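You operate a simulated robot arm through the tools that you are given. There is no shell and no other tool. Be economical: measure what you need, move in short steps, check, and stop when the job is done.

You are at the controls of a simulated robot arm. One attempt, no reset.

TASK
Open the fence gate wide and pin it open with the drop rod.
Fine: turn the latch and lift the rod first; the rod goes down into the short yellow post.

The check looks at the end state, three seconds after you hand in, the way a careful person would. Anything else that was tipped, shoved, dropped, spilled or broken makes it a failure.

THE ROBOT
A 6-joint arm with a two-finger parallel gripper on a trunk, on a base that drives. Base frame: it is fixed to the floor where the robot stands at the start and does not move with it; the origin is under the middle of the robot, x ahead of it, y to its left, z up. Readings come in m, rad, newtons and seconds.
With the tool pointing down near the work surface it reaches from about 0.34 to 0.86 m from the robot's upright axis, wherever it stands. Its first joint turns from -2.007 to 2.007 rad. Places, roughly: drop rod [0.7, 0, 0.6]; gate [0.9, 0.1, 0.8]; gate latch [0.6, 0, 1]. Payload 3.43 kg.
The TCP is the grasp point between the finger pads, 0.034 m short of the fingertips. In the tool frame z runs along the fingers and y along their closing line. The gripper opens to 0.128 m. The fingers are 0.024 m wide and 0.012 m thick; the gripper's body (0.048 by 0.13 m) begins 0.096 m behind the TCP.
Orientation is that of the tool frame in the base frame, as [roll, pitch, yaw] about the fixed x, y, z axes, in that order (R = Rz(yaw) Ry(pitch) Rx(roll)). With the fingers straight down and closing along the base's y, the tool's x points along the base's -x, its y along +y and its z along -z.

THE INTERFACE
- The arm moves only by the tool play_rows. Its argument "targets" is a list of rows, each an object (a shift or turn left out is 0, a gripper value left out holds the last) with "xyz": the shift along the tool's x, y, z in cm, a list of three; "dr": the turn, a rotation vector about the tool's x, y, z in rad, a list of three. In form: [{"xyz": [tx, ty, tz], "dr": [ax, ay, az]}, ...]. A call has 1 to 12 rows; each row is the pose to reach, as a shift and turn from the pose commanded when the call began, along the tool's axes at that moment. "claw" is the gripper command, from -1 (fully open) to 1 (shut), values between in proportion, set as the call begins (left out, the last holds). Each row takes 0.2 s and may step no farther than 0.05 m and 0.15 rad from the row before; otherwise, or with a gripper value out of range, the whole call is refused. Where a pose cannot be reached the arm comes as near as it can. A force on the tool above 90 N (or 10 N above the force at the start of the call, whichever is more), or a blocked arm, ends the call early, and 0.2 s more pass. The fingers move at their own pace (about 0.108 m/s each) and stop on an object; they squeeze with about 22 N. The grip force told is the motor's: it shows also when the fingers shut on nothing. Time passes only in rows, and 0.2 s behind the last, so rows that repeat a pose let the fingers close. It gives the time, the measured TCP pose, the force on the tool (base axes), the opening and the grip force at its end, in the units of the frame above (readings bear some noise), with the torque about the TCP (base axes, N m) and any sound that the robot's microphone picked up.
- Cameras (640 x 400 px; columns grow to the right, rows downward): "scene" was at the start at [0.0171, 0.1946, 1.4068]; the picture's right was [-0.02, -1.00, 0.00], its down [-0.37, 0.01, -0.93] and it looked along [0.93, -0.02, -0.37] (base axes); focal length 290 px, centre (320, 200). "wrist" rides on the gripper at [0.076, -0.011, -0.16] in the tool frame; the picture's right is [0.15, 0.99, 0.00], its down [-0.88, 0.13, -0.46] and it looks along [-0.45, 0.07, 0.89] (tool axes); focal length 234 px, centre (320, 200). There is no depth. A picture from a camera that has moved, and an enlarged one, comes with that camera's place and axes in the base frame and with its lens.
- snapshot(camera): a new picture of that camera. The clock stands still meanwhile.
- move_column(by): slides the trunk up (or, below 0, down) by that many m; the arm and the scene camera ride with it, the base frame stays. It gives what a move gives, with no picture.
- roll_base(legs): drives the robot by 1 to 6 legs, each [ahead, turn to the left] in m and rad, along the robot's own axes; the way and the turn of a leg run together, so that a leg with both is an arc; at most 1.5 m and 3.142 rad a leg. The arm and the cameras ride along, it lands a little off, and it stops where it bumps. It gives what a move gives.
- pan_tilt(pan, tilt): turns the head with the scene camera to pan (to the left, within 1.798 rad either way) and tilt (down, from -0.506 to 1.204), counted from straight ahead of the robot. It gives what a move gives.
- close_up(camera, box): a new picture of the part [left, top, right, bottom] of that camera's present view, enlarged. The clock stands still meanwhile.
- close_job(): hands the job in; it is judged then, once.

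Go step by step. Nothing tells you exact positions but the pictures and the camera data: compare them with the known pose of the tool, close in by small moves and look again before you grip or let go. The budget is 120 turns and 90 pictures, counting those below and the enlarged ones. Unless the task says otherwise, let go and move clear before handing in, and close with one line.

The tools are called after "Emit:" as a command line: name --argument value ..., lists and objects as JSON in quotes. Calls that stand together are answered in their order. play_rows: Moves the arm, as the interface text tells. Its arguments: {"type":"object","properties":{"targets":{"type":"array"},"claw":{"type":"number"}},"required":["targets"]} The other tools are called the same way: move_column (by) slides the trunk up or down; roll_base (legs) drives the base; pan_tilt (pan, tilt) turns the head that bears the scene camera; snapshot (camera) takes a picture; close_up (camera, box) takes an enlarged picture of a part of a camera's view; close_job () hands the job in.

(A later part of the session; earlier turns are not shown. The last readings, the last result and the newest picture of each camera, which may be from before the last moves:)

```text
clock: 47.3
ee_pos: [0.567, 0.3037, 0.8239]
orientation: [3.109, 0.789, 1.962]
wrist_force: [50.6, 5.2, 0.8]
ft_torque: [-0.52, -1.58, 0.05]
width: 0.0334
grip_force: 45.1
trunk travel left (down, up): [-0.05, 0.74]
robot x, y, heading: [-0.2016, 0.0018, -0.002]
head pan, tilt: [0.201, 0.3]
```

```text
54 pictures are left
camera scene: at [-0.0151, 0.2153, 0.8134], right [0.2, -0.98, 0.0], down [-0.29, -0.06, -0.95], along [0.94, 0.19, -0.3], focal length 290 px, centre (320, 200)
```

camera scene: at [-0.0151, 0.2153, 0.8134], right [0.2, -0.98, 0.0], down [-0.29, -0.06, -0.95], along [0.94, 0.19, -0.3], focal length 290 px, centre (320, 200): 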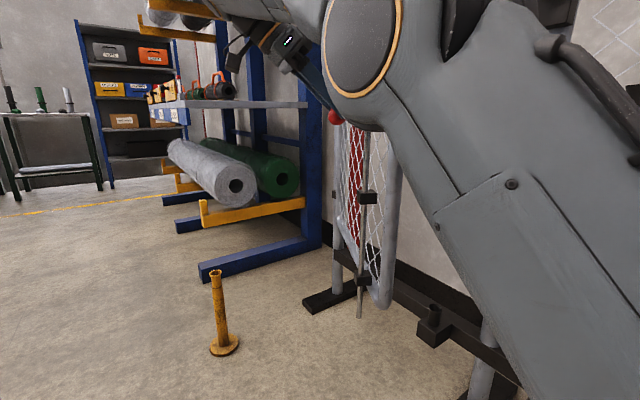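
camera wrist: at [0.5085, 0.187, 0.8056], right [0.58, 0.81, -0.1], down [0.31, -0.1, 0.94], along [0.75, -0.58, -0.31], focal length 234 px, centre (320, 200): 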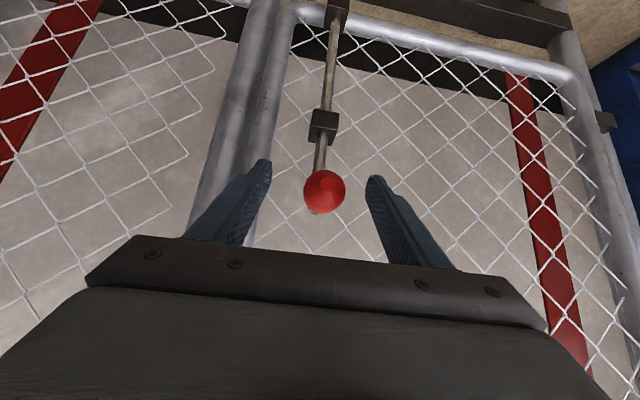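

Emit:
play_rows --targets '[{"xyz": [0, 0.6, 0]}, {"xyz": [0, 0.9, 0]}, {"xyz": [0, 0.9, 0]}]'

```text
clock: 48.1
ee_pos: [0.5687, 0.3079, 0.8278]
orientation: [3.121, 0.787, 1.966]
wrist_force: [-52.6, -6.0, -4.1]
ft_torque: [0.84, 1.73, -0.44]
width: 0.033
grip_force: 45.4
trunk travel left (down, up): [-0.05, 0.74]
robot x, y, heading: [-0.1994, 0.0007, -0.0]
head pan, tilt: [0.201, 0.3]
```

Emit:
play_rows --targets '[{"xyz": [0, -0.45, 0]}, {"xyz": [0, -0.45, 0]}]'

```text
clock: 48.7
ee_pos: [0.5673, 0.3042, 0.827]
orientation: [3.114, 0.788, 1.959]
wrist_force: [-28.8, -4.5, 0.4]
ft_torque: [0.18, 0.77, -0.7]
width: 0.0332
grip_force: 45.2
trunk travel left (down, up): [-0.05, 0.74]
robot x, y, heading: [-0.2002, 0.0027, -0.005]
head pan, tilt: [0.201, 0.3]
```

I'm easing the side load, then opening slightly to see whether the rod stays up by itself.

Emit:
play_rows --targets '[{"xyz": [0, -0.25, 0]}, {"xyz": [0, -0.25, 0]}]'

Emit:
play_rows --claw 0.25 --targets '[{"xyz": [0, 0, 0]}, {"xyz": [0, 0, 0]}, {"xyz": [0, 0, 0]}]'

Emit:
snapshot --camera "scene"

Emit:
snapshot --camera "wrist"

```text
clock: 49.3
ee_pos: [0.5672, 0.3037, 0.8252]
orientation: [3.111, 0.79, 1.96]
wrist_force: [3.9, 0.7, 0.1]
ft_torque: [-0.21, -0.35, 0.24]
width: 0.0329
grip_force: 44.7
trunk travel left (down, up): [-0.05, 0.74]
robot x, y, heading: [-0.2012, 0.0017, -0.002]
head pan, tilt: [0.201, 0.3]
```

```text
clock: 50.1
ee_pos: [0.5654, 0.3046, 0.8249]
orientation: [3.114, 0.788, 1.964]
wrist_force: [-0.4, -0.1, -0.4]
ft_torque: [0.01, -0.06, 0.06]
width: 0.0479
grip_force: 0.1
trunk travel left (down, up): [-0.05, 0.74]
robot x, y, heading: [-0.2029, 0.001, -0.003]
head pan, tilt: [0.201, 0.3]
```

```text
53 pictures are left
camera scene: at [-0.0167, 0.2153, 0.8138], right [0.2, -0.98, 0.0], down [-0.29, -0.06, -0.96], along [0.94, 0.19, -0.3], focal length 290 px, centre (320, 200)
```

scene: 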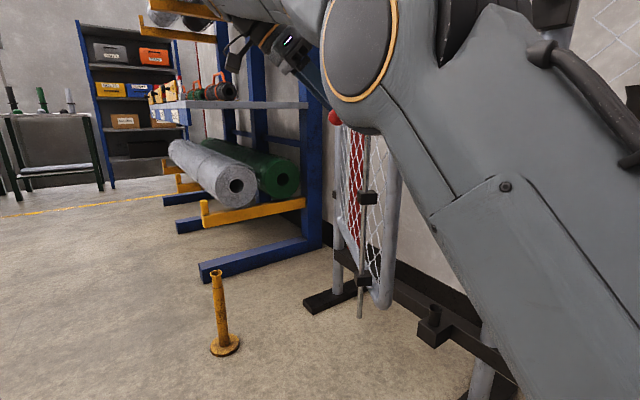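

```text
52 pictures are left
camera wrist: at [0.4877, 0.4522, 0.8841], right [0.87, 0.49, -0.08], down [0.22, -0.23, 0.95], along [0.45, -0.84, -0.31], focal length 234 px, centre (320, 200)
```

wrist: 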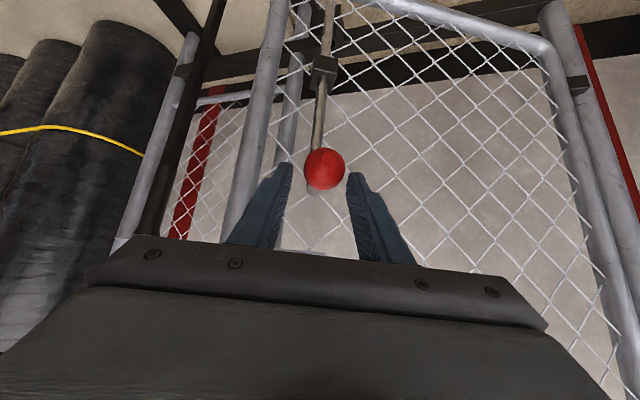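

The rod stays up by itself. I'll open, raise clear of the knob, and move the robot to the far left, where it can reach both the current knob position and the final one.

Emit:
play_rows --claw -0.4 --targets '[{"xyz": [0, 0, 0]}, {"xyz": [0, 0, 0]}]'

Emit:
move_column --by 0.3

Emit:
snapshot --camera "scene"

```text
clock: 50.7
ee_pos: [0.5657, 0.3036, 0.8264]
orientation: [3.113, 0.787, 1.964]
wrist_force: [0.4, -0.1, 0.9]
ft_torque: [0.03, 0.0, -0.02]
width: 0.0895
grip_force: 0.0
trunk travel left (down, up): [-0.05, 0.74]
robot x, y, heading: [-0.2008, -0.0006, -0.001]
head pan, tilt: [0.201, 0.3]
```

```text
clock: 53.7
ee_pos: [0.5055, 0.3039, 1.1243]
orientation: [3.109, 0.789, 1.965]
wrist_force: [-0.3, -0.2, -0.1]
ft_torque: [-0.03, 0.01, 0.03]
width: 0.0896
grip_force: 0.1
trunk travel left (down, up): [-0.35, 0.44]
robot x, y, heading: [-0.1973, 0.0013, 0.0]
head pan, tilt: [0.201, 0.3]
```

```text
51 pictures are left
camera scene: at [-0.1001, 0.2155, 1.1138], right [0.2, -0.98, 0.0], down [-0.29, -0.06, -0.96], along [0.94, 0.19, -0.3], focal length 290 px, centre (320, 200)
```

scene: 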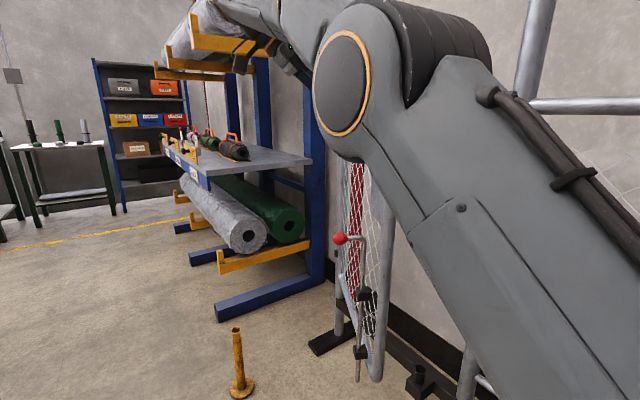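

Emit:
play_rows --targets '[{"xyz": [0.4, -3.7, -1.8]}, {"xyz": [0.8, -7.4, -3.6]}, {"xyz": [1.2, -11.1, -5.4]}, {"xyz": [1.6, -14.8, -7.2]}, {"xyz": [1.9, -18.5, -9]}]'

Emit:
roll_base --legs '[[0, 1.31]]'

Emit:
pan_tilt --pan -0.2 --tilt 0.5

Emit:
snapshot --camera "scene"

```text
clock: 54.9
ee_pos: [0.3123, 0.2859, 1.1486]
orientation: [3.103, 0.79, 1.963]
wrist_force: [0.0, 0.3, 0.1]
ft_torque: [-0.06, 0.03, -0.02]
width: 0.0896
grip_force: 0.1
out of reach, approached as far as the arm can: row 4, 5
trunk travel left (down, up): [-0.35, 0.44]
robot x, y, heading: [-0.1994, 0.0017, -0.003]
head pan, tilt: [0.201, 0.3]
```

```text
clock: 58.5
ee_pos: [-0.3563, 0.5659, 1.1504]
orientation: [3.098, 0.788, -2.988]
wrist_force: [-0.3, 0.3, -0.1]
ft_torque: [0.02, 0.0, -0.03]
width: 0.0896
grip_force: 0.1
trunk travel left (down, up): [-0.35, 0.44]
robot x, y, heading: [-0.2036, 0.0023, 1.331]
head pan, tilt: [0.201, 0.3]
```

```text
clock: 59.4
ee_pos: [-0.3563, 0.5671, 1.149]
orientation: [3.1, 0.79, -2.988]
wrist_force: [0.8, -0.1, -0.5]
ft_torque: [-0.02, 0.01, 0.01]
width: 0.0896
grip_force: 0.0
trunk travel left (down, up): [-0.35, 0.44]
robot x, y, heading: [-0.2007, 0.001, 1.325]
head pan, tilt: [-0.201, 0.499]
```

```text
50 pictures are left
camera scene: at [-0.3492, 0.1394, 1.0954], right [0.9, -0.43, 0.0], down [-0.2, -0.43, -0.88], along [0.38, 0.79, -0.48], focal length 290 px, centre (320, 200)
```

scene: 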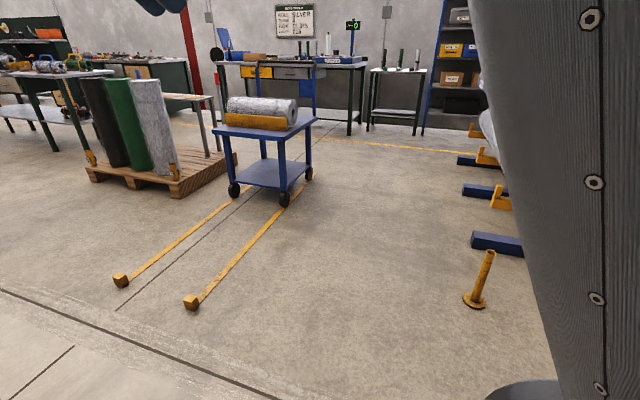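

Emit:
roll_base --legs '[[0.97, 0], [0, -1.85]]'

Emit:
pan_tilt --pan 0 --tilt 0.4

Emit:
snapshot --camera "scene"

```text
clock: 68.9
ee_pos: [0.6247, 0.945, 1.1504]
orientation: [3.099, 0.787, 1.444]
wrist_force: [0.3, 0.4, -0.4]
ft_torque: [-0.02, 0.02, 0.05]
width: 0.0894
grip_force: 0.0
trunk travel left (down, up): [-0.35, 0.44]
robot x, y, heading: [0.0349, 0.9543, -0.52]
head pan, tilt: [-0.201, 0.499]
```

```text
clock: 69.7
ee_pos: [0.6253, 0.9459, 1.1496]
orientation: [3.099, 0.788, 1.445]
wrist_force: [0.3, -1.0, 0.6]
ft_torque: [0.0, 0.02, 0.04]
width: 0.0895
grip_force: 0.1
trunk travel left (down, up): [-0.35, 0.44]
robot x, y, heading: [0.0403, 0.9459, -0.522]
head pan, tilt: [0.0, 0.4]
```

```text
49 pictures are left
camera scene: at [0.2218, 1.0712, 1.1045], right [-0.5, -0.87, 0.0], down [-0.34, 0.19, -0.92], along [0.8, -0.46, -0.39], focal length 290 px, centre (320, 200)
```

scene: 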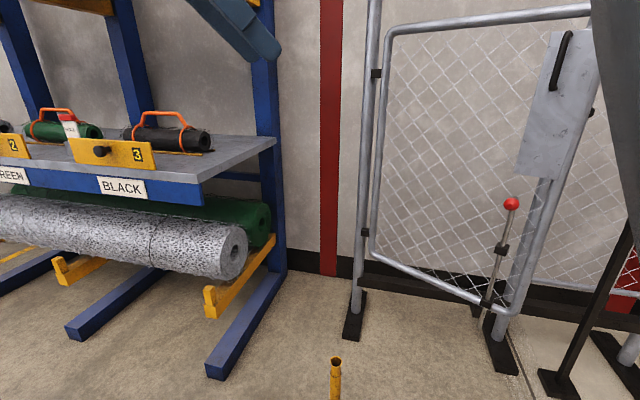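

Emit:
play_rows --targets '[{"xyz": [-1.8, -0.3, 4.3], "dr": [-0.038, 0, -0.038]}, {"xyz": [-3.6, -0.6, 8.6], "dr": [-0.077, 0, -0.077]}, {"xyz": [-5.5, -0.9, 12.8], "dr": [-0.115, 0, -0.115]}, {"xyz": [-7.3, -1.2, 17.1], "dr": [-0.153, 0, -0.153]}, {"xyz": [-9.1, -1.5, 21.4], "dr": [-0.192, 0, -0.192]}, {"xyz": [-10.9, -1.8, 25.7], "dr": [-0.23, 0, -0.23]}, {"xyz": [-12.8, -2.1, 30], "dr": [-0.268, 0, -0.268]}, {"xyz": [-14.6, -2.4, 34.2], "dr": [-0.307, 0, -0.307]}, {"xyz": [-16.4, -2.7, 38.5], "dr": [-0.345, 0, -0.345]}, {"xyz": [-18.2, -3, 42.8], "dr": [-0.383, 0, -0.383]}, {"xyz": [-20.1, -3.2, 47.1], "dr": [-0.42, 0, -0.42]}, {"xyz": [-21.9, -3.5, 51.3], "dr": [-0.46, 0, -0.46]}]'

Emit:
snapshot --camera "wrist"

```text
clock: 72.3
ee_pos: [0.5437, 0.4311, 0.9423]
orientation: [3.11, 0.806, 2.102]
wrist_force: [0.5, -0.1, -0.6]
ft_torque: [-0.02, 0.0, -0.02]
width: 0.0896
grip_force: 0.1
trunk travel left (down, up): [-0.35, 0.44]
robot x, y, heading: [0.0395, 0.9498, -0.52]
head pan, tilt: [0.0, 0.4]
```

```text
48 pictures are left
camera wrist: at [0.4447, 0.5658, 0.9972], right [0.79, 0.61, -0.08], down [0.24, -0.18, 0.95], along [0.57, -0.77, -0.29], focal length 234 px, centre (320, 200)
```

wrist: 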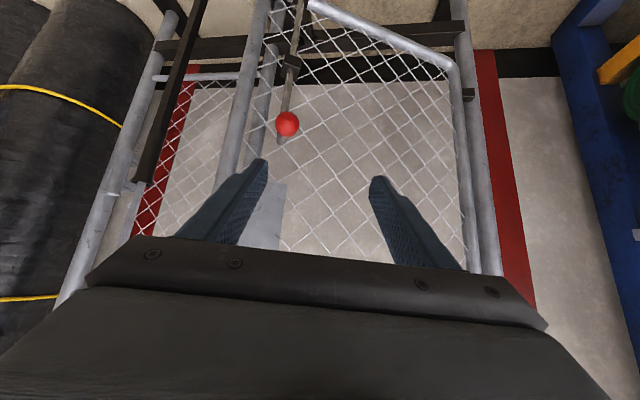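

Emit:
play_rows --targets '[{"xyz": [1.1, -2, 2]}, {"xyz": [2.2, -3.9, 4.5]}, {"xyz": [2.2, -3.9, 8]}, {"xyz": [2.2, -3.9, 10]}]'

Emit:
snapshot --camera "wrist"

```text
clock: 73.3
ee_pos: [0.5444, 0.3629, 0.8566]
orientation: [3.111, 0.806, 2.103]
wrist_force: [0.0, -0.2, 0.0]
ft_torque: [0.01, -0.01, 0.0]
width: 0.0895
grip_force: 0.0
trunk travel left (down, up): [-0.35, 0.44]
robot x, y, heading: [0.039, 0.9549, -0.521]
head pan, tilt: [0.0, 0.4]
```

```text
47 pictures are left
camera wrist: at [0.4458, 0.4989, 0.9121], right [0.79, 0.61, -0.08], down [0.24, -0.18, 0.95], along [0.57, -0.77, -0.29], focal length 234 px, centre (320, 200)
```

wrist: 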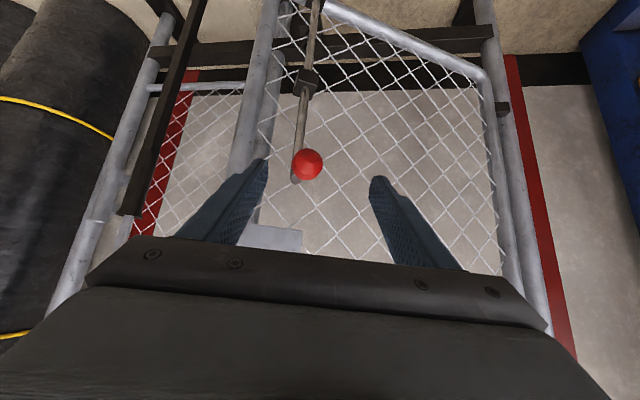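

Emit:
play_rows --targets '[{"xyz": [-0.2, -0.9, 2]}, {"xyz": [-0.4, -0.9, 5]}, {"xyz": [-0.4, -0.9, 7.5]}]'

Emit:
snapshot --camera "wrist"

```text
clock: 74.1
ee_pos: [0.5667, 0.3103, 0.8095]
orientation: [3.109, 0.806, 2.103]
wrist_force: [0.3, 1.1, -0.5]
ft_torque: [0.01, 0.02, 0.02]
width: 0.0893
grip_force: 0.1
trunk travel left (down, up): [-0.35, 0.44]
robot x, y, heading: [0.0364, 0.9512, -0.521]
head pan, tilt: [0.0, 0.4]
```

```text
46 pictures are left
camera wrist: at [0.4684, 0.4463, 0.8645], right [0.79, 0.61, -0.08], down [0.24, -0.18, 0.95], along [0.57, -0.77, -0.29], focal length 234 px, centre (320, 200)
```

wrist: 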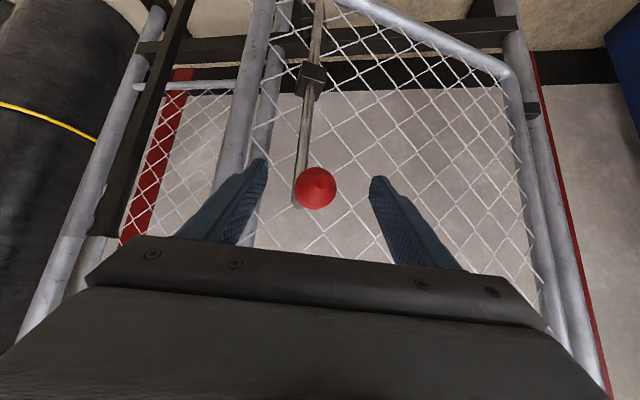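

Emit:
play_rows --claw 1 --targets '[{"xyz": [0, -0.3, 0.4]}, {"xyz": [0, -0.3, 0.4]}, {"xyz": [0, -0.3, 0.4]}, {"xyz": [0, -0.3, 0.4]}]'

```text
clock: 75.1
ee_pos: [0.5656, 0.3078, 0.8045]
orientation: [3.111, 0.804, 2.1]
wrist_force: [-1.8, -1.5, -2.0]
ft_torque: [-0.14, -0.12, -0.33]
width: 0.0338
grip_force: 45.3
trunk travel left (down, up): [-0.35, 0.44]
robot x, y, heading: [0.0357, 0.9534, -0.519]
head pan, tilt: [0.0, 0.4]
```

Emit:
play_rows --targets '[{"xyz": [-0.9, 0, -0.9]}, {"xyz": [-1.8, 0, -1.7]}, {"xyz": [-2.7, 0, -2.6]}, {"xyz": [-2.7, 0, -2.6]}]'

Emit:
snapshot --camera "scene"

```text
clock: 76.1
ee_pos: [0.5661, 0.3084, 0.8379]
orientation: [3.113, 0.797, 2.103]
wrist_force: [-2.7, 0.0, -39.0]
ft_torque: [0.41, 0.24, -0.23]
width: 0.0342
grip_force: 44.9
trunk travel left (down, up): [-0.35, 0.44]
robot x, y, heading: [0.0378, 0.9488, -0.52]
head pan, tilt: [0.0, 0.4]
```

```text
45 pictures are left
camera scene: at [0.2226, 1.0699, 1.1044], right [-0.5, -0.87, 0.0], down [-0.34, 0.19, -0.92], along [0.8, -0.46, -0.39], focal length 290 px, centre (320, 200)
```

scene: 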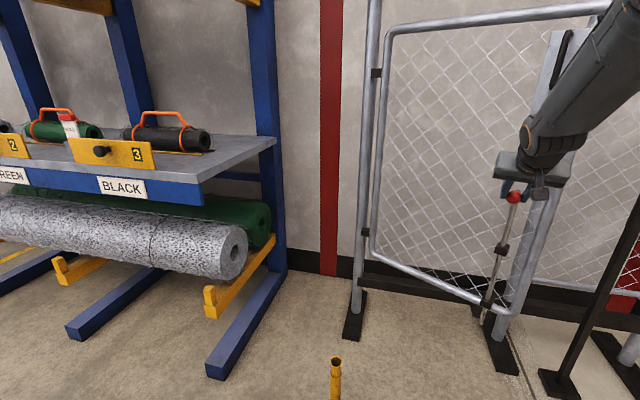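

Emit:
play_rows --targets '[{"xyz": [1.9, 1.21, -1.52], "dr": [0.022, 0, 0.021]}, {"xyz": [3.53, 2.58, -3.19], "dr": [0.044, 0, 0.043]}, {"xyz": [5.11, 4.07, -4.8], "dr": [0.065, 0, 0.064]}, {"xyz": [6.63, 5.67, -6.36], "dr": [0.087, 0, 0.085]}, {"xyz": [8.09, 7.37, -7.85], "dr": [0.109, 0, 0.107]}, {"xyz": [9.48, 9.19, -9.28], "dr": [0.131, 0, 0.128]}]'

Emit:
snapshot --camera "scene"

```text
clock: 77.5
ee_pos: [0.5767, 0.4708, 0.8399]
orientation: [3.107, 0.801, 1.922]
wrist_force: [-15.0, 3.2, -16.0]
ft_torque: [0.81, 0.28, 0.39]
width: 0.034
grip_force: 45.7
trunk travel left (down, up): [-0.35, 0.44]
robot x, y, heading: [0.038, 0.9531, -0.517]
head pan, tilt: [0.0, 0.4]
```

```text
44 pictures are left
camera scene: at [0.2215, 1.0709, 1.1046], right [-0.5, -0.87, 0.0], down [-0.34, 0.19, -0.92], along [0.8, -0.46, -0.39], focal length 290 px, centre (320, 200)
```

scene: 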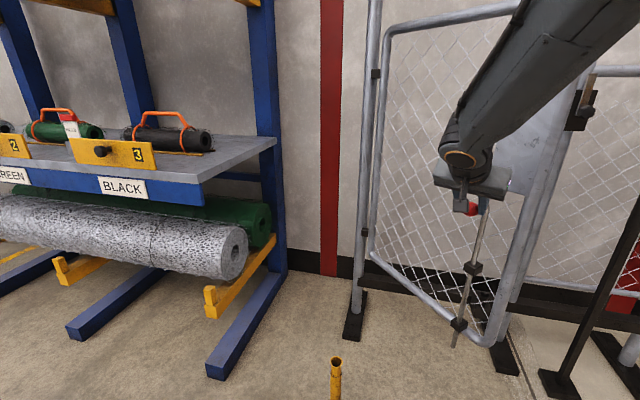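

Emit:
play_rows --targets '[{"xyz": [1.81, 1.31, -1.59], "dr": [0.022, 0, 0.021]}, {"xyz": [3.34, 3.03, -3.16], "dr": [0.044, 0, 0.042]}, {"xyz": [4.78, 4.85, -4.64], "dr": [0.066, 0, 0.064]}, {"xyz": [6.17, 6.78, -6.07], "dr": [0.088, 0, 0.085]}, {"xyz": [7.48, 8.81, -7.42], "dr": [0.11, 0, 0.106]}, {"xyz": [8.7, 10.94, -8.7], "dr": [0.131, 0, 0.127]}]'

Emit:
snapshot --camera "scene"

Emit:
snapshot --camera "wrist"

```text
clock: 78.9
ee_pos: [0.6349, 0.6226, 0.8401]
orientation: [3.103, 0.797, 1.736]
wrist_force: [49.8, -29.7, 0.2]
ft_torque: [-0.67, -1.09, 0.57]
width: 0.0339
grip_force: 44.6
trunk travel left (down, up): [-0.35, 0.44]
robot x, y, heading: [0.0353, 0.9534, -0.523]
head pan, tilt: [0.0, 0.4]
```

```text
43 pictures are left
camera scene: at [0.2234, 1.0698, 1.1044], right [-0.5, -0.87, 0.0], down [-0.34, 0.19, -0.92], along [0.8, -0.46, -0.39], focal length 290 px, centre (320, 200)
```

scene: 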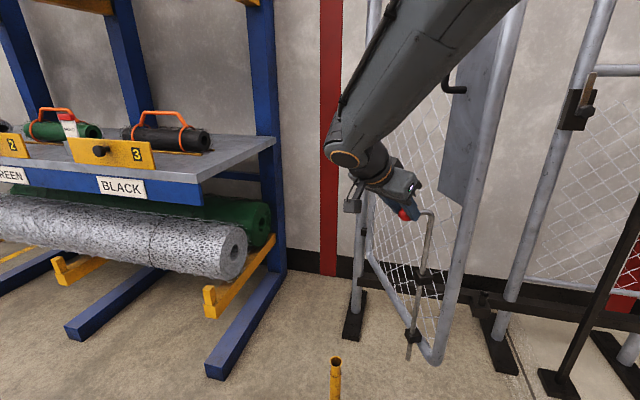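

```text
42 pictures are left
camera wrist: at [0.5902, 0.7843, 0.8967], right [0.95, 0.29, -0.08], down [0.16, -0.26, 0.95], along [0.26, -0.92, -0.3], focal length 234 px, centre (320, 200)
```

wrist: 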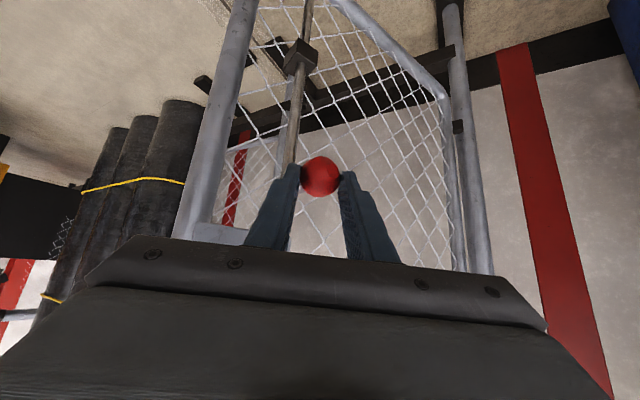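

Emit:
play_rows --targets '[{"xyz": [0.94, 2.61, -0.96], "dr": [0.037, 0, 0.037]}, {"xyz": [2.26, 4.53, -2.32], "dr": [0.075, 0, 0.073]}, {"xyz": [3.52, 6.57, -3.6], "dr": [0.112, 0, 0.11]}, {"xyz": [4.7, 8.68, -4.81], "dr": [0.15, 0, 0.146]}, {"xyz": [5.8, 10.88, -5.93], "dr": [0.187, 0, 0.183]}]'

Emit:
snapshot --camera "scene"

Emit:
snapshot --camera "wrist"

```text
clock: 80.1
ee_pos: [0.7211, 0.7256, 0.8411]
orientation: [3.11, 0.789, 1.479]
wrist_force: [-20.5, 21.7, -14.2]
ft_torque: [0.3, 0.13, -0.11]
width: 0.0336
grip_force: 44.8
trunk travel left (down, up): [-0.35, 0.44]
robot x, y, heading: [0.0369, 0.9524, -0.515]
head pan, tilt: [0.0, 0.4]
```

```text
41 pictures are left
camera scene: at [0.2214, 1.0719, 1.1044], right [-0.5, -0.87, 0.0], down [-0.34, 0.19, -0.92], along [0.8, -0.46, -0.39], focal length 290 px, centre (320, 200)
```

scene: 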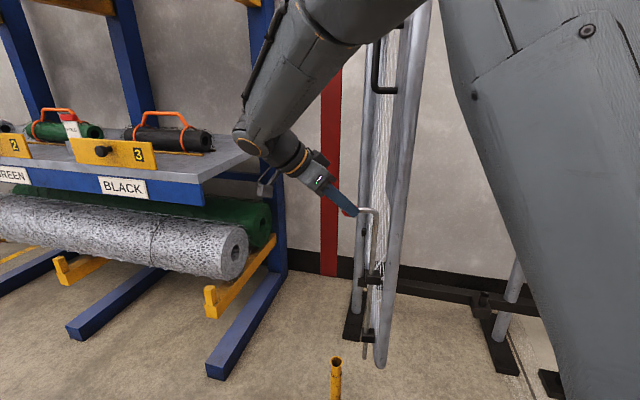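

```text
40 pictures are left
camera wrist: at [0.7214, 0.8928, 0.8998], right [1.0, 0.03, -0.08], down [0.09, -0.3, 0.95], along [0.0, -0.95, -0.31], focal length 234 px, centre (320, 200)
```

wrist: 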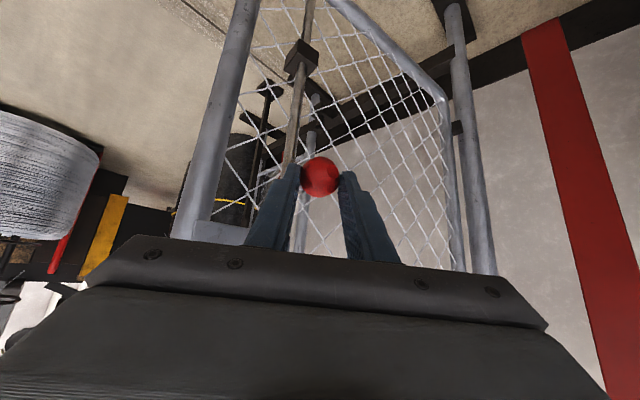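

Emit:
play_rows --targets '[{"xyz": [1.66, 1.57, -1.47], "dr": [0.037, 0, 0.037]}, {"xyz": [3.01, 3.52, -2.83], "dr": [0.074, 0, 0.074]}, {"xyz": [3.01, 3.52, -2.83], "dr": [0.074, 0, 0.074]}]'

Emit:
close_up --camera "scene" --box '[270, 180, 430, 400]'

```text
clock: 80.9
ee_pos: [0.7643, 0.7614, 0.8414]
orientation: [3.104, 0.789, 1.368]
wrist_force: [19.9, -25.1, -8.3]
ft_torque: [-0.9, -0.34, 0.49]
width: 0.0335
grip_force: 44.7
trunk travel left (down, up): [-0.35, 0.44]
robot x, y, heading: [0.0414, 0.9513, -0.523]
head pan, tilt: [0.0, 0.4]
```

```text
1.82 times, centred on (350, 290) of scene
camera zoom: at [0.2235, 1.0696, 1.1044], right [-0.5, -0.87, 0.0], down [-0.34, 0.2, -0.92], along [0.8, -0.46, -0.39], focal length 527 px, centre (266, 36)
```

zoom: 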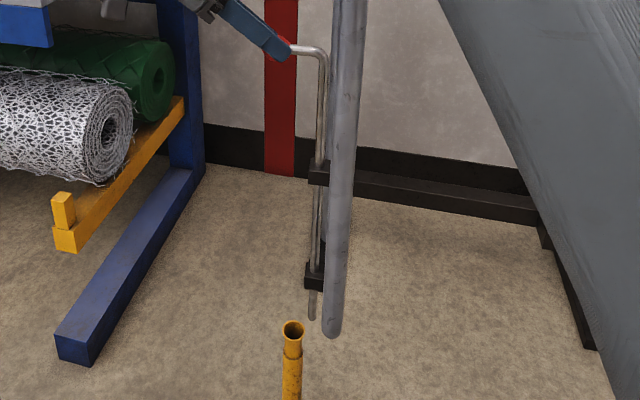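

Emit:
play_rows --targets '[{"xyz": [0.7, 1.26, -0.7], "dr": [0.022, 0, 0.022]}, {"xyz": [1.4, 2.52, -1.41], "dr": [0.043, 0, 0.043]}, {"xyz": [1.4, 2.52, -1.41], "dr": [0.043, 0, 0.043]}]'

Emit:
close_up --camera "scene" --box '[290, 300, 390, 380]'

Emit:
snapshot --camera "wrist"

```text
clock: 81.7
ee_pos: [0.7911, 0.7774, 0.8418]
orientation: [3.112, 0.785, 1.312]
wrist_force: [11.8, -17.0, -8.4]
ft_torque: [-0.49, -0.05, 0.44]
width: 0.0337
grip_force: 45.6
trunk travel left (down, up): [-0.35, 0.44]
robot x, y, heading: [0.0395, 0.9522, -0.52]
head pan, tilt: [0.0, 0.4]
```

```text
5.00 times, centred on (340, 340) of scene
camera zoom: at [0.2223, 1.0706, 1.1045], right [-0.5, -0.87, 0.0], down [-0.34, 0.19, -0.92], along [0.8, -0.46, -0.39], focal length 1449 px, centre (220, -500)
```

zoom: 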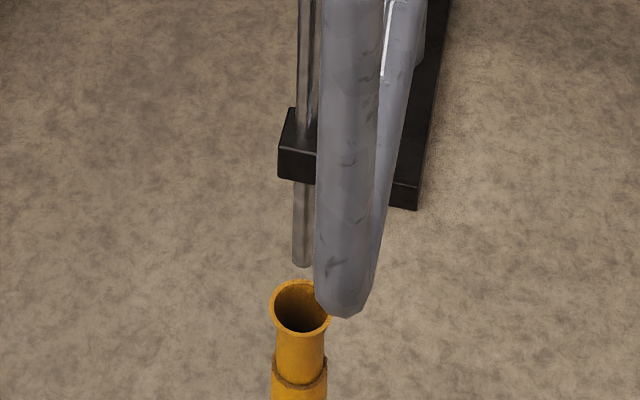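

```text
37 pictures are left
camera wrist: at [0.817, 0.9428, 0.9005], right [0.99, -0.13, -0.08], down [0.04, -0.32, 0.95], along [-0.15, -0.94, -0.31], focal length 234 px, centre (320, 200)
```

wrist: 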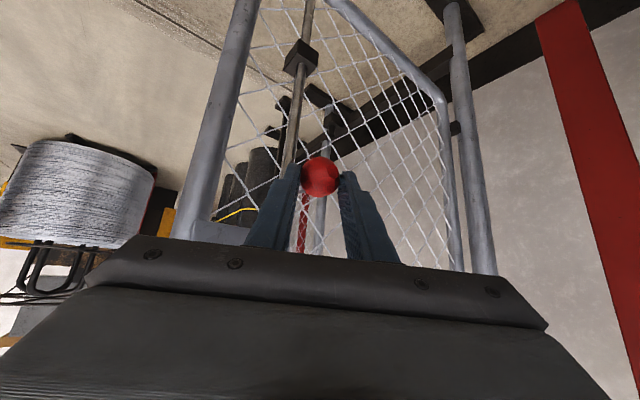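

Emit:
play_rows --targets '[{"xyz": [0.6, 0.15, 0.8]}, {"xyz": [1.3, 0.15, 1.5]}, {"xyz": [2.0, 0.15, 2.2]}, {"xyz": [2.0, 0.15, 2.2]}]'

Emit:
close_up --camera "scene" --box '[290, 300, 390, 380]'

```text
clock: 82.7
ee_pos: [0.7899, 0.7779, 0.8138]
orientation: [3.112, 0.784, 1.312]
wrist_force: [-13.6, 13.2, -0.7]
ft_torque: [0.46, 0.4, -0.23]
width: 0.0338
grip_force: 44.9
trunk travel left (down, up): [-0.35, 0.44]
robot x, y, heading: [0.0335, 0.9472, -0.521]
head pan, tilt: [0.0, 0.4]
```

```text
5.00 times, centred on (340, 340) of scene
camera zoom: at [0.221, 1.0719, 1.1046], right [-0.5, -0.87, 0.0], down [-0.34, 0.19, -0.92], along [0.8, -0.46, -0.39], focal length 1449 px, centre (220, -500)
```

zoom: 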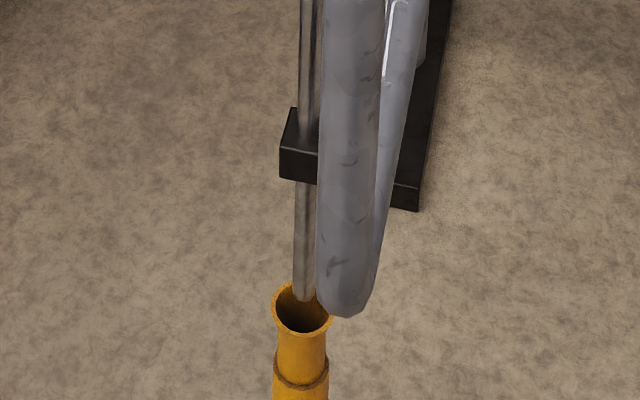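

Emit:
play_rows --targets '[{"xyz": [0.5, 0.05, 0.5]}, {"xyz": [1.0, 0.05, 1.0]}, {"xyz": [1.0, 0.05, 1.0]}]'

Emit:
close_up --camera "scene" --box '[290, 300, 390, 380]'

```text
clock: 83.5
ee_pos: [0.7908, 0.779, 0.7977]
orientation: [3.116, 0.788, 1.311]
wrist_force: [-39.9, 30.3, -1.7]
ft_torque: [0.04, 0.88, -0.84]
width: 0.034
grip_force: 44.6
trunk travel left (down, up): [-0.35, 0.44]
robot x, y, heading: [0.0369, 0.9506, -0.52]
head pan, tilt: [0.0, 0.4]
```

```text
5.00 times, centred on (340, 340) of scene
camera zoom: at [0.2203, 1.0724, 1.1046], right [-0.5, -0.87, 0.0], down [-0.34, 0.19, -0.92], along [0.8, -0.46, -0.39], focal length 1449 px, centre (220, -500)
```

zoom: 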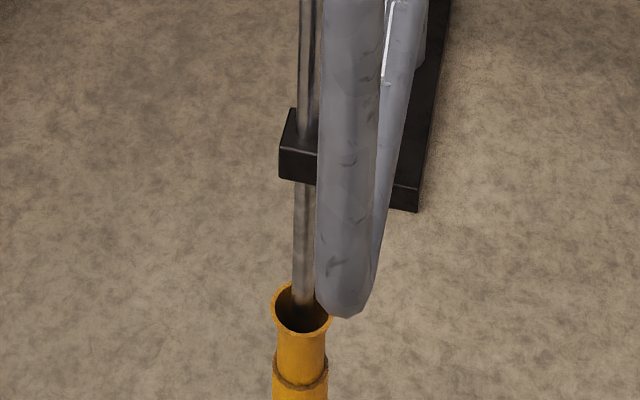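

The tip has gone into the post's mouth with no vertical resistance. I'll take off the side load and keep lowering.

Emit:
play_rows --targets '[{"xyz": [0.7, -0.3, 0.5]}, {"xyz": [1.6, -0.3, 1.4]}, {"xyz": [2.5, -0.3, 2.3]}, {"xyz": [3.4, -0.3, 3.2]}, {"xyz": [3.4, -0.3, 3.2]}]'

Emit:
close_up --camera "scene" --box '[270, 180, 430, 400]'

```text
clock: 84.7
ee_pos: [0.7899, 0.7784, 0.7566]
orientation: [3.096, 0.789, 1.301]
wrist_force: [-8.6, 13.1, 56.3]
ft_torque: [-1.24, 0.83, -1.43]
width: 0.0344
grip_force: 44.6
trunk travel left (down, up): [-0.35, 0.44]
robot x, y, heading: [0.0395, 0.9488, -0.517]
head pan, tilt: [0.0, 0.4]
```

```text
1.82 times, centred on (350, 290) of scene
camera zoom: at [0.2196, 1.072, 1.1052], right [-0.5, -0.87, 0.0], down [-0.34, 0.19, -0.92], along [0.8, -0.46, -0.39], focal length 527 px, centre (266, 36)
```

zoom: 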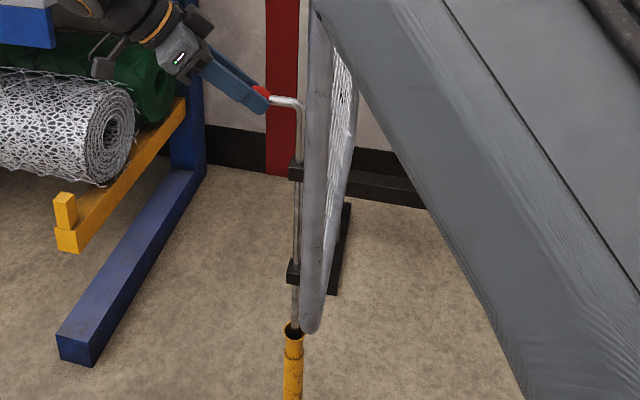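

Emit:
play_rows --claw 0.2 --targets '[{"xyz": [-0.4, -0.1, -0.4]}, {"xyz": [-0.4, -0.1, -0.4]}, {"xyz": [-0.4, -0.1, -0.4]}]'

Emit:
snapshot --camera "wrist"

Emit:
close_up --camera "scene" --box '[290, 200, 390, 380]'

```text
clock: 85.5
ee_pos: [0.7892, 0.779, 0.7563]
orientation: [3.11, 0.786, 1.31]
wrist_force: [-0.6, 0.2, -0.5]
ft_torque: [-0.02, 0.0, -0.02]
width: 0.0512
grip_force: 0.1
trunk travel left (down, up): [-0.35, 0.44]
robot x, y, heading: [0.0371, 0.9487, -0.524]
head pan, tilt: [0.0, 0.4]
```

```text
33 pictures are left
camera wrist: at [0.8159, 0.9432, 0.8151], right [0.99, -0.13, -0.08], down [0.04, -0.32, 0.95], along [-0.15, -0.94, -0.31], focal length 234 px, centre (320, 200)
```

wrist: 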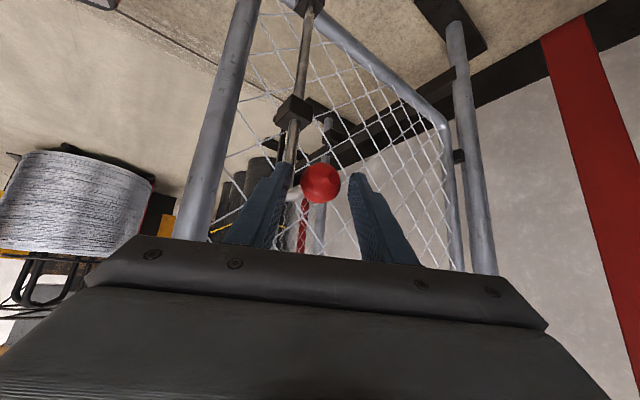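

```text
2.22 times, centred on (340, 290) of scene
camera zoom: at [0.2219, 1.0711, 1.1045], right [-0.5, -0.87, 0.0], down [-0.34, 0.19, -0.92], along [0.8, -0.46, -0.39], focal length 644 px, centre (276, 0)
```

zoom: 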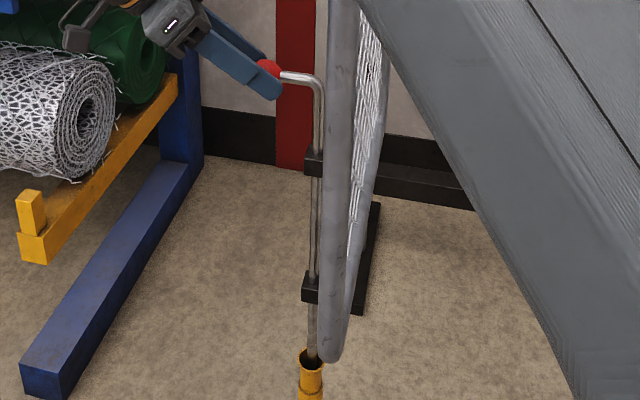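

Emit:
play_rows --claw 1 --targets '[{"xyz": [0.3, -0.1, 0.4]}, {"xyz": [0.3, -0.1, 0.4]}, {"xyz": [0.3, -0.1, 0.4]}]'

Emit:
play_rows --targets '[{"xyz": [0.4, 0, 0.4]}, {"xyz": [0.8, 0, 0.8]}]'

```text
clock: 86.3
ee_pos: [0.7881, 0.7778, 0.7556]
orientation: [3.104, 0.79, 1.304]
wrist_force: [8.5, -8.9, 29.8]
ft_torque: [-0.64, -0.12, 0.29]
width: 0.0339
grip_force: 45.4
trunk travel left (down, up): [-0.35, 0.44]
robot x, y, heading: [0.04, 0.9513, -0.52]
head pan, tilt: [0.0, 0.4]
```

```text
clock: 86.9
ee_pos: [0.7874, 0.7783, 0.7411]
orientation: [3.111, 0.788, 1.312]
wrist_force: [3.8, -3.5, 29.9]
ft_torque: [-0.5, 0.03, 0.36]
width: 0.0336
grip_force: 44.8
trunk travel left (down, up): [-0.35, 0.44]
robot x, y, heading: [0.0374, 0.9561, -0.522]
head pan, tilt: [0.0, 0.4]
```

It is still moving down against friction, so I'll push on to the stop.

Emit:
play_rows --targets '[{"xyz": [0.6, 0, 0.6]}, {"xyz": [1.2, 0, 1.2]}, {"xyz": [1.8, 0, 1.8]}, {"xyz": [2.4, 0, 2.4]}]'

Emit:
close_up --camera "scene" --box '[290, 200, 390, 380]'

```text
clock: 87.9
ee_pos: [0.7895, 0.7777, 0.707]
orientation: [3.111, 0.787, 1.312]
wrist_force: [0.0, 0.9, 1.0]
ft_torque: [0.02, 0.01, 0.0]
width: 0.0
grip_force: 33.1
trunk travel left (down, up): [-0.35, 0.44]
robot x, y, heading: [0.0403, 0.9511, -0.523]
head pan, tilt: [0.0, 0.4]
```

```text
2.22 times, centred on (340, 290) of scene
camera zoom: at [0.222, 1.0709, 1.1045], right [-0.5, -0.87, 0.0], down [-0.34, 0.19, -0.92], along [0.8, -0.46, -0.39], focal length 644 px, centre (276, 0)
```

zoom: 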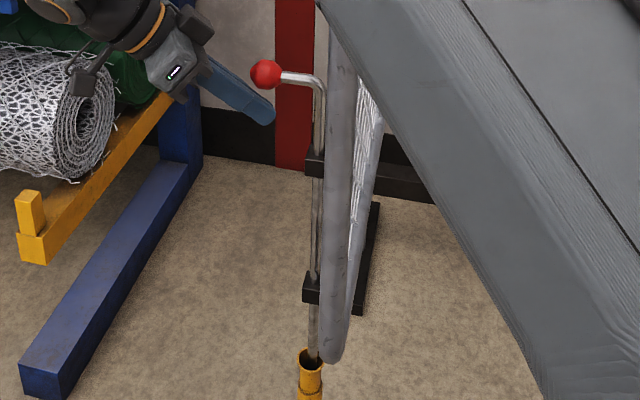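

The fingers slid off the knob while the rod stayed put, so it is bottomed out in the post at its original "down" height. Now I'll back the gripper away without touching the handle.

Emit:
play_rows --targets '[{"xyz": [1.5, 0, 0]}, {"xyz": [2.0, 0, -3]}, {"xyz": [2.0, 0, -7]}, {"xyz": [2.0, 0, -11]}, {"xyz": [2.0, 0, -15]}, {"xyz": [0, 0, -19]}]'

Emit:
snapshot --camera "wrist"

Emit:
snapshot --camera "scene"

```text
clock: 89.3
ee_pos: [0.8175, 0.9103, 0.843]
orientation: [3.112, 0.787, 1.31]
wrist_force: [0.2, -0.2, -0.5]
ft_torque: [-0.03, 0.01, 0.01]
width: 0.0
grip_force: 32.9
trunk travel left (down, up): [-0.35, 0.44]
robot x, y, heading: [0.0385, 0.9499, -0.52]
head pan, tilt: [0.0, 0.4]
```

```text
30 pictures are left
camera wrist: at [0.8449, 1.0744, 0.9012], right [0.99, -0.13, -0.08], down [0.04, -0.32, 0.95], along [-0.15, -0.94, -0.31], focal length 234 px, centre (320, 200)
```

wrist: 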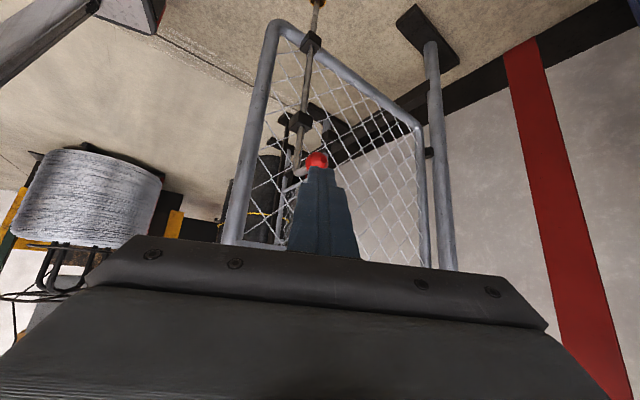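

```text
29 pictures are left
camera scene: at [0.222, 1.0712, 1.1045], right [-0.5, -0.87, 0.0], down [-0.34, 0.19, -0.92], along [0.8, -0.46, -0.39], focal length 290 px, centre (320, 200)
```

scene: 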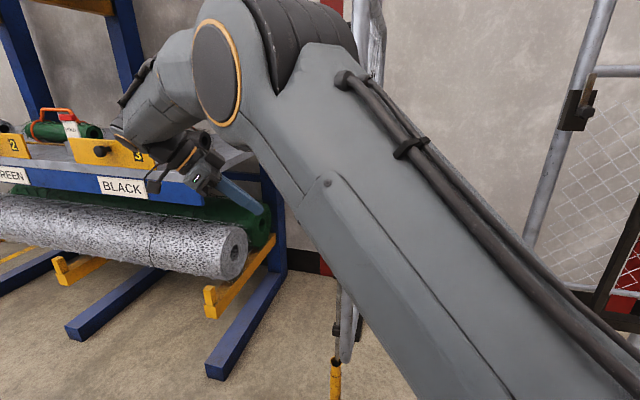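

As a last test I'll stand the closed fingers upright above the knob and press gently to confirm the rod is bottomed.

Emit:
play_rows --targets '[{"xyz": [-2.3, 0.1, 0.7], "dr": [0, 0.131, 0]}, {"xyz": [-4.3, 0.2, 2.0], "dr": [0, 0.262, 0]}, {"xyz": [-6.3, 0.3, 3.6], "dr": [0, 0.393, 0]}, {"xyz": [-8.1, 0.4, 5.2], "dr": [0, 0.524, 0]}, {"xyz": [-9.7, 0.5, 6.9], "dr": [0, 0.655, 0]}, {"xyz": [-10.9, 0.56, 8.5], "dr": [0, 0.785, 0]}]'

Emit:
snapshot --camera "wrist"

Emit:
snapshot --camera "scene"

```text
clock: 90.7
ee_pos: [0.7935, 0.7797, 0.8565]
orientation: [3.118, 0.001, 1.34]
wrist_force: [0.2, -0.4, 0.5]
ft_torque: [0.0, 0.04, 0.03]
width: 0.0
grip_force: 32.7
trunk travel left (down, up): [-0.35, 0.44]
robot x, y, heading: [0.0363, 0.9499, -0.518]
head pan, tilt: [0.0, 0.4]
```

```text
28 pictures are left
camera wrist: at [0.7956, 0.8569, 1.0171], right [1.0, -0.09, 0.02], down [-0.09, -0.88, 0.46], along [-0.02, -0.46, -0.89], focal length 234 px, centre (320, 200)
```

wrist: 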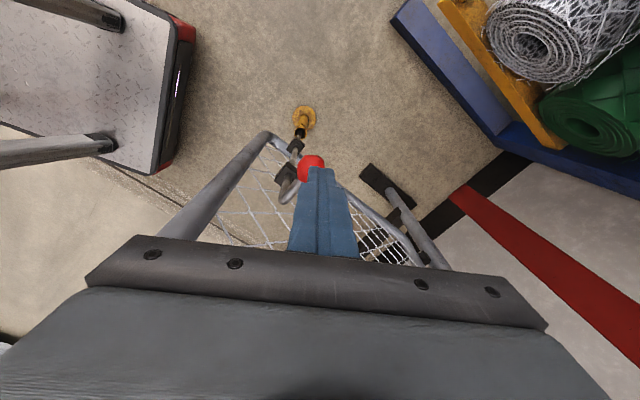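

```text
27 pictures are left
camera scene: at [0.2215, 1.0734, 1.1043], right [-0.49, -0.87, 0.0], down [-0.34, 0.19, -0.92], along [0.8, -0.46, -0.39], focal length 290 px, centre (320, 200)
```

scene: 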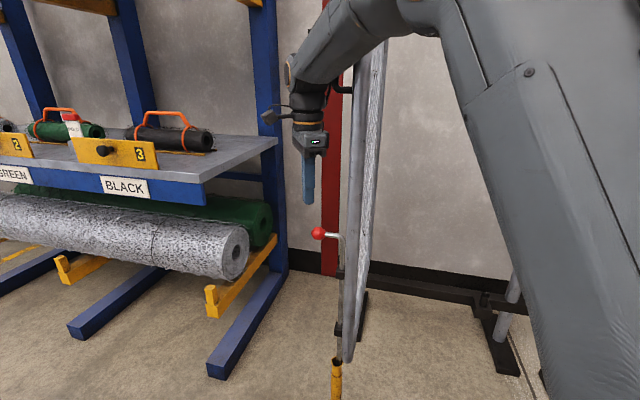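

Emit:
play_rows --targets '[{"xyz": [-1.5, -0.5, 1.5]}, {"xyz": [-2.2, -0.76, 3]}, {"xyz": [-2.2, -0.76, 4.5]}, {"xyz": [-2.2, -0.76, 5.5]}, {"xyz": [-2.2, -0.76, 6.1]}]'

Emit:
close_up --camera "scene" --box '[270, 180, 430, 400]'

```text
clock: 91.9
ee_pos: [0.7811, 0.7663, 0.7973]
orientation: [3.119, 0.009, 1.342]
wrist_force: [-0.3, 0.4, -0.4]
ft_torque: [0.0, 0.01, -0.03]
width: 0.0
grip_force: 32.7
trunk travel left (down, up): [-0.35, 0.44]
robot x, y, heading: [0.0388, 0.9497, -0.51]
head pan, tilt: [0.0, 0.4]
```

```text
1.82 times, centred on (350, 290) of scene
camera zoom: at [0.2455, 1.1215, 1.1011], right [-0.49, -0.87, 0.05], down [-0.36, 0.15, -0.92], along [0.8, -0.47, -0.39], focal length 527 px, centre (266, 36)
```

zoom: 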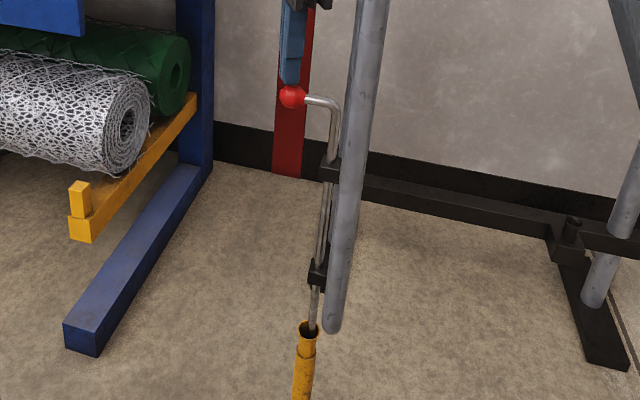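

The scene camera shifted and tilted slightly, so something other than the fingers may be touching. I'll look before doing anything else.

Emit:
snapshot --camera "scene"

Emit:
snapshot --camera "wrist"

```text
25 pictures are left
camera scene: at [0.2455, 1.1215, 1.1011], right [-0.49, -0.87, 0.05], down [-0.36, 0.15, -0.92], along [0.8, -0.47, -0.39], focal length 290 px, centre (320, 200)
```

scene: 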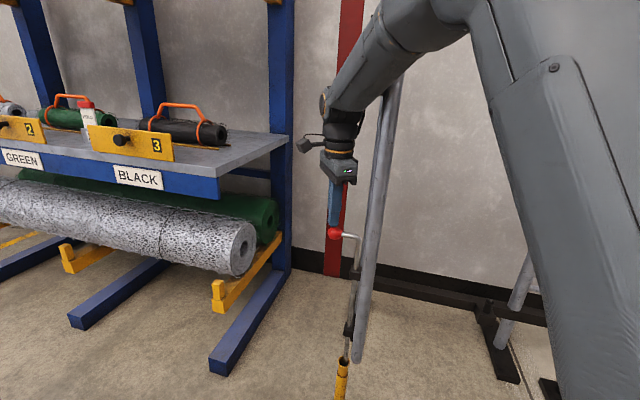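

```text
24 pictures are left
camera wrist: at [0.7845, 0.8446, 0.9568], right [1.0, -0.08, 0.02], down [-0.08, -0.88, 0.47], along [-0.02, -0.47, -0.88], focal length 234 px, centre (320, 200)
```

wrist: 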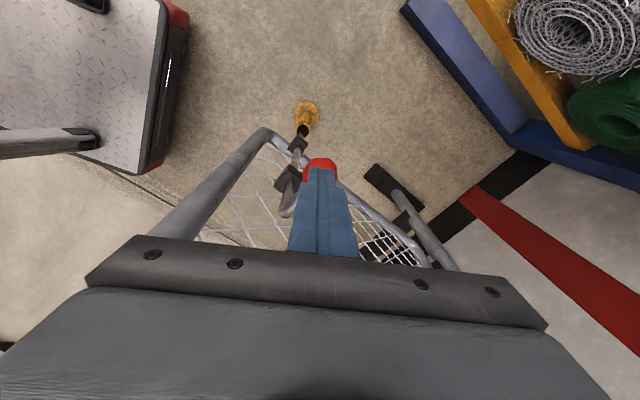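

The forearm is leaning on the gate's edge and tilting the robot. I'll reverse upward right away.

Emit:
play_rows --targets '[{"xyz": [0, 0, -1.5]}, {"xyz": [0, 0, -3]}, {"xyz": [0.7, 0.3, -4.5]}, {"xyz": [1.5, 0.6, -6]}]'

Emit:
snapshot --camera "scene"

```text
clock: 92.9
ee_pos: [0.7895, 0.7749, 0.8575]
orientation: [3.118, 0.005, 1.34]
wrist_force: [-0.1, 0.6, 0.3]
ft_torque: [0.04, 0.02, -0.01]
width: 0.0
grip_force: 33.3
trunk travel left (down, up): [-0.35, 0.44]
robot x, y, heading: [0.0395, 0.9509, -0.511]
head pan, tilt: [0.0, 0.4]
```

```text
23 pictures are left
camera scene: at [0.248, 1.12, 1.1013], right [-0.49, -0.87, 0.05], down [-0.36, 0.15, -0.92], along [0.79, -0.47, -0.39], focal length 290 px, centre (320, 200)
```

scene: 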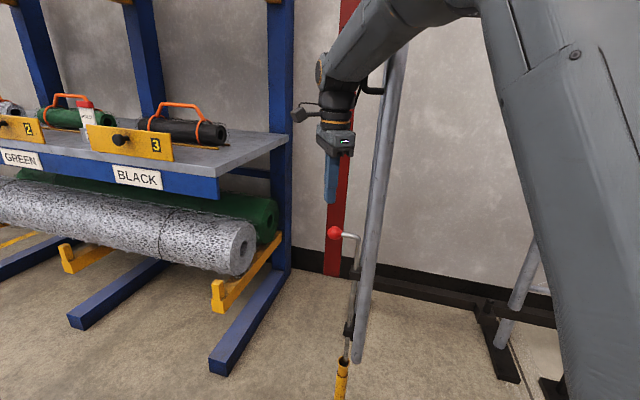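

Emit:
pan_tilt --pan -0.35 --tilt 0.0

Emit:
snapshot --camera "scene"

```text
clock: 93.7
ee_pos: [0.7902, 0.775, 0.8583]
orientation: [3.117, 0.006, 1.34]
wrist_force: [-0.5, 0.4, 0.5]
ft_torque: [-0.03, 0.01, -0.01]
width: 0.0003
grip_force: 32.9
trunk travel left (down, up): [-0.35, 0.44]
robot x, y, heading: [0.0363, 0.9528, -0.507]
head pan, tilt: [-0.351, 0.0]
```

```text
22 pictures are left
camera scene: at [0.2218, 1.0918, 1.1399], right [-0.76, -0.65, 0.04], down [-0.02, -0.04, -1.0], along [0.65, -0.76, 0.01], focal length 290 px, centre (320, 200)
```

scene: 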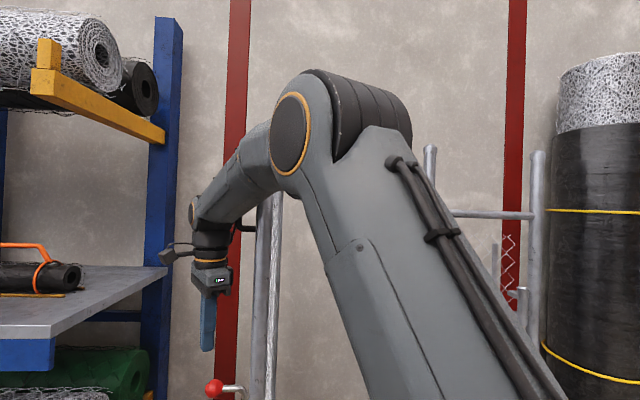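

Emit:
play_rows --targets '[{"xyz": [2, -0.5, -2]}, {"xyz": [4.5, -1.5, -4]}, {"xyz": [7, -3, -6]}, {"xyz": [10, -5, -7]}, {"xyz": [13.5, -7, -8]}]'

Emit:
snapshot --camera "scene"

```text
clock: 94.9
ee_pos: [0.7527, 0.918, 0.9333]
orientation: [3.119, 0.001, 1.332]
wrist_force: [0.2, -0.3, -1.0]
ft_torque: [0.07, -0.02, 0.01]
width: 0.0
grip_force: 33.3
trunk travel left (down, up): [-0.35, 0.44]
robot x, y, heading: [0.0394, 0.9546, -0.524]
head pan, tilt: [-0.351, 0.0]
```

```text
21 pictures are left
camera scene: at [0.2007, 1.0493, 1.1415], right [-0.77, -0.64, 0.0], down [0.0, 0.0, -1.0], along [0.64, -0.77, 0.0], focal length 290 px, centre (320, 200)
```

scene: 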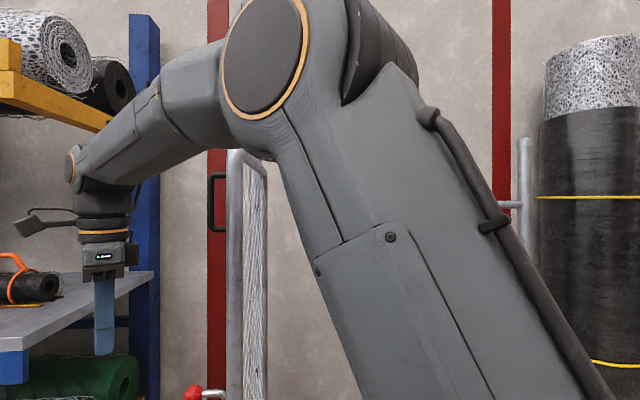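

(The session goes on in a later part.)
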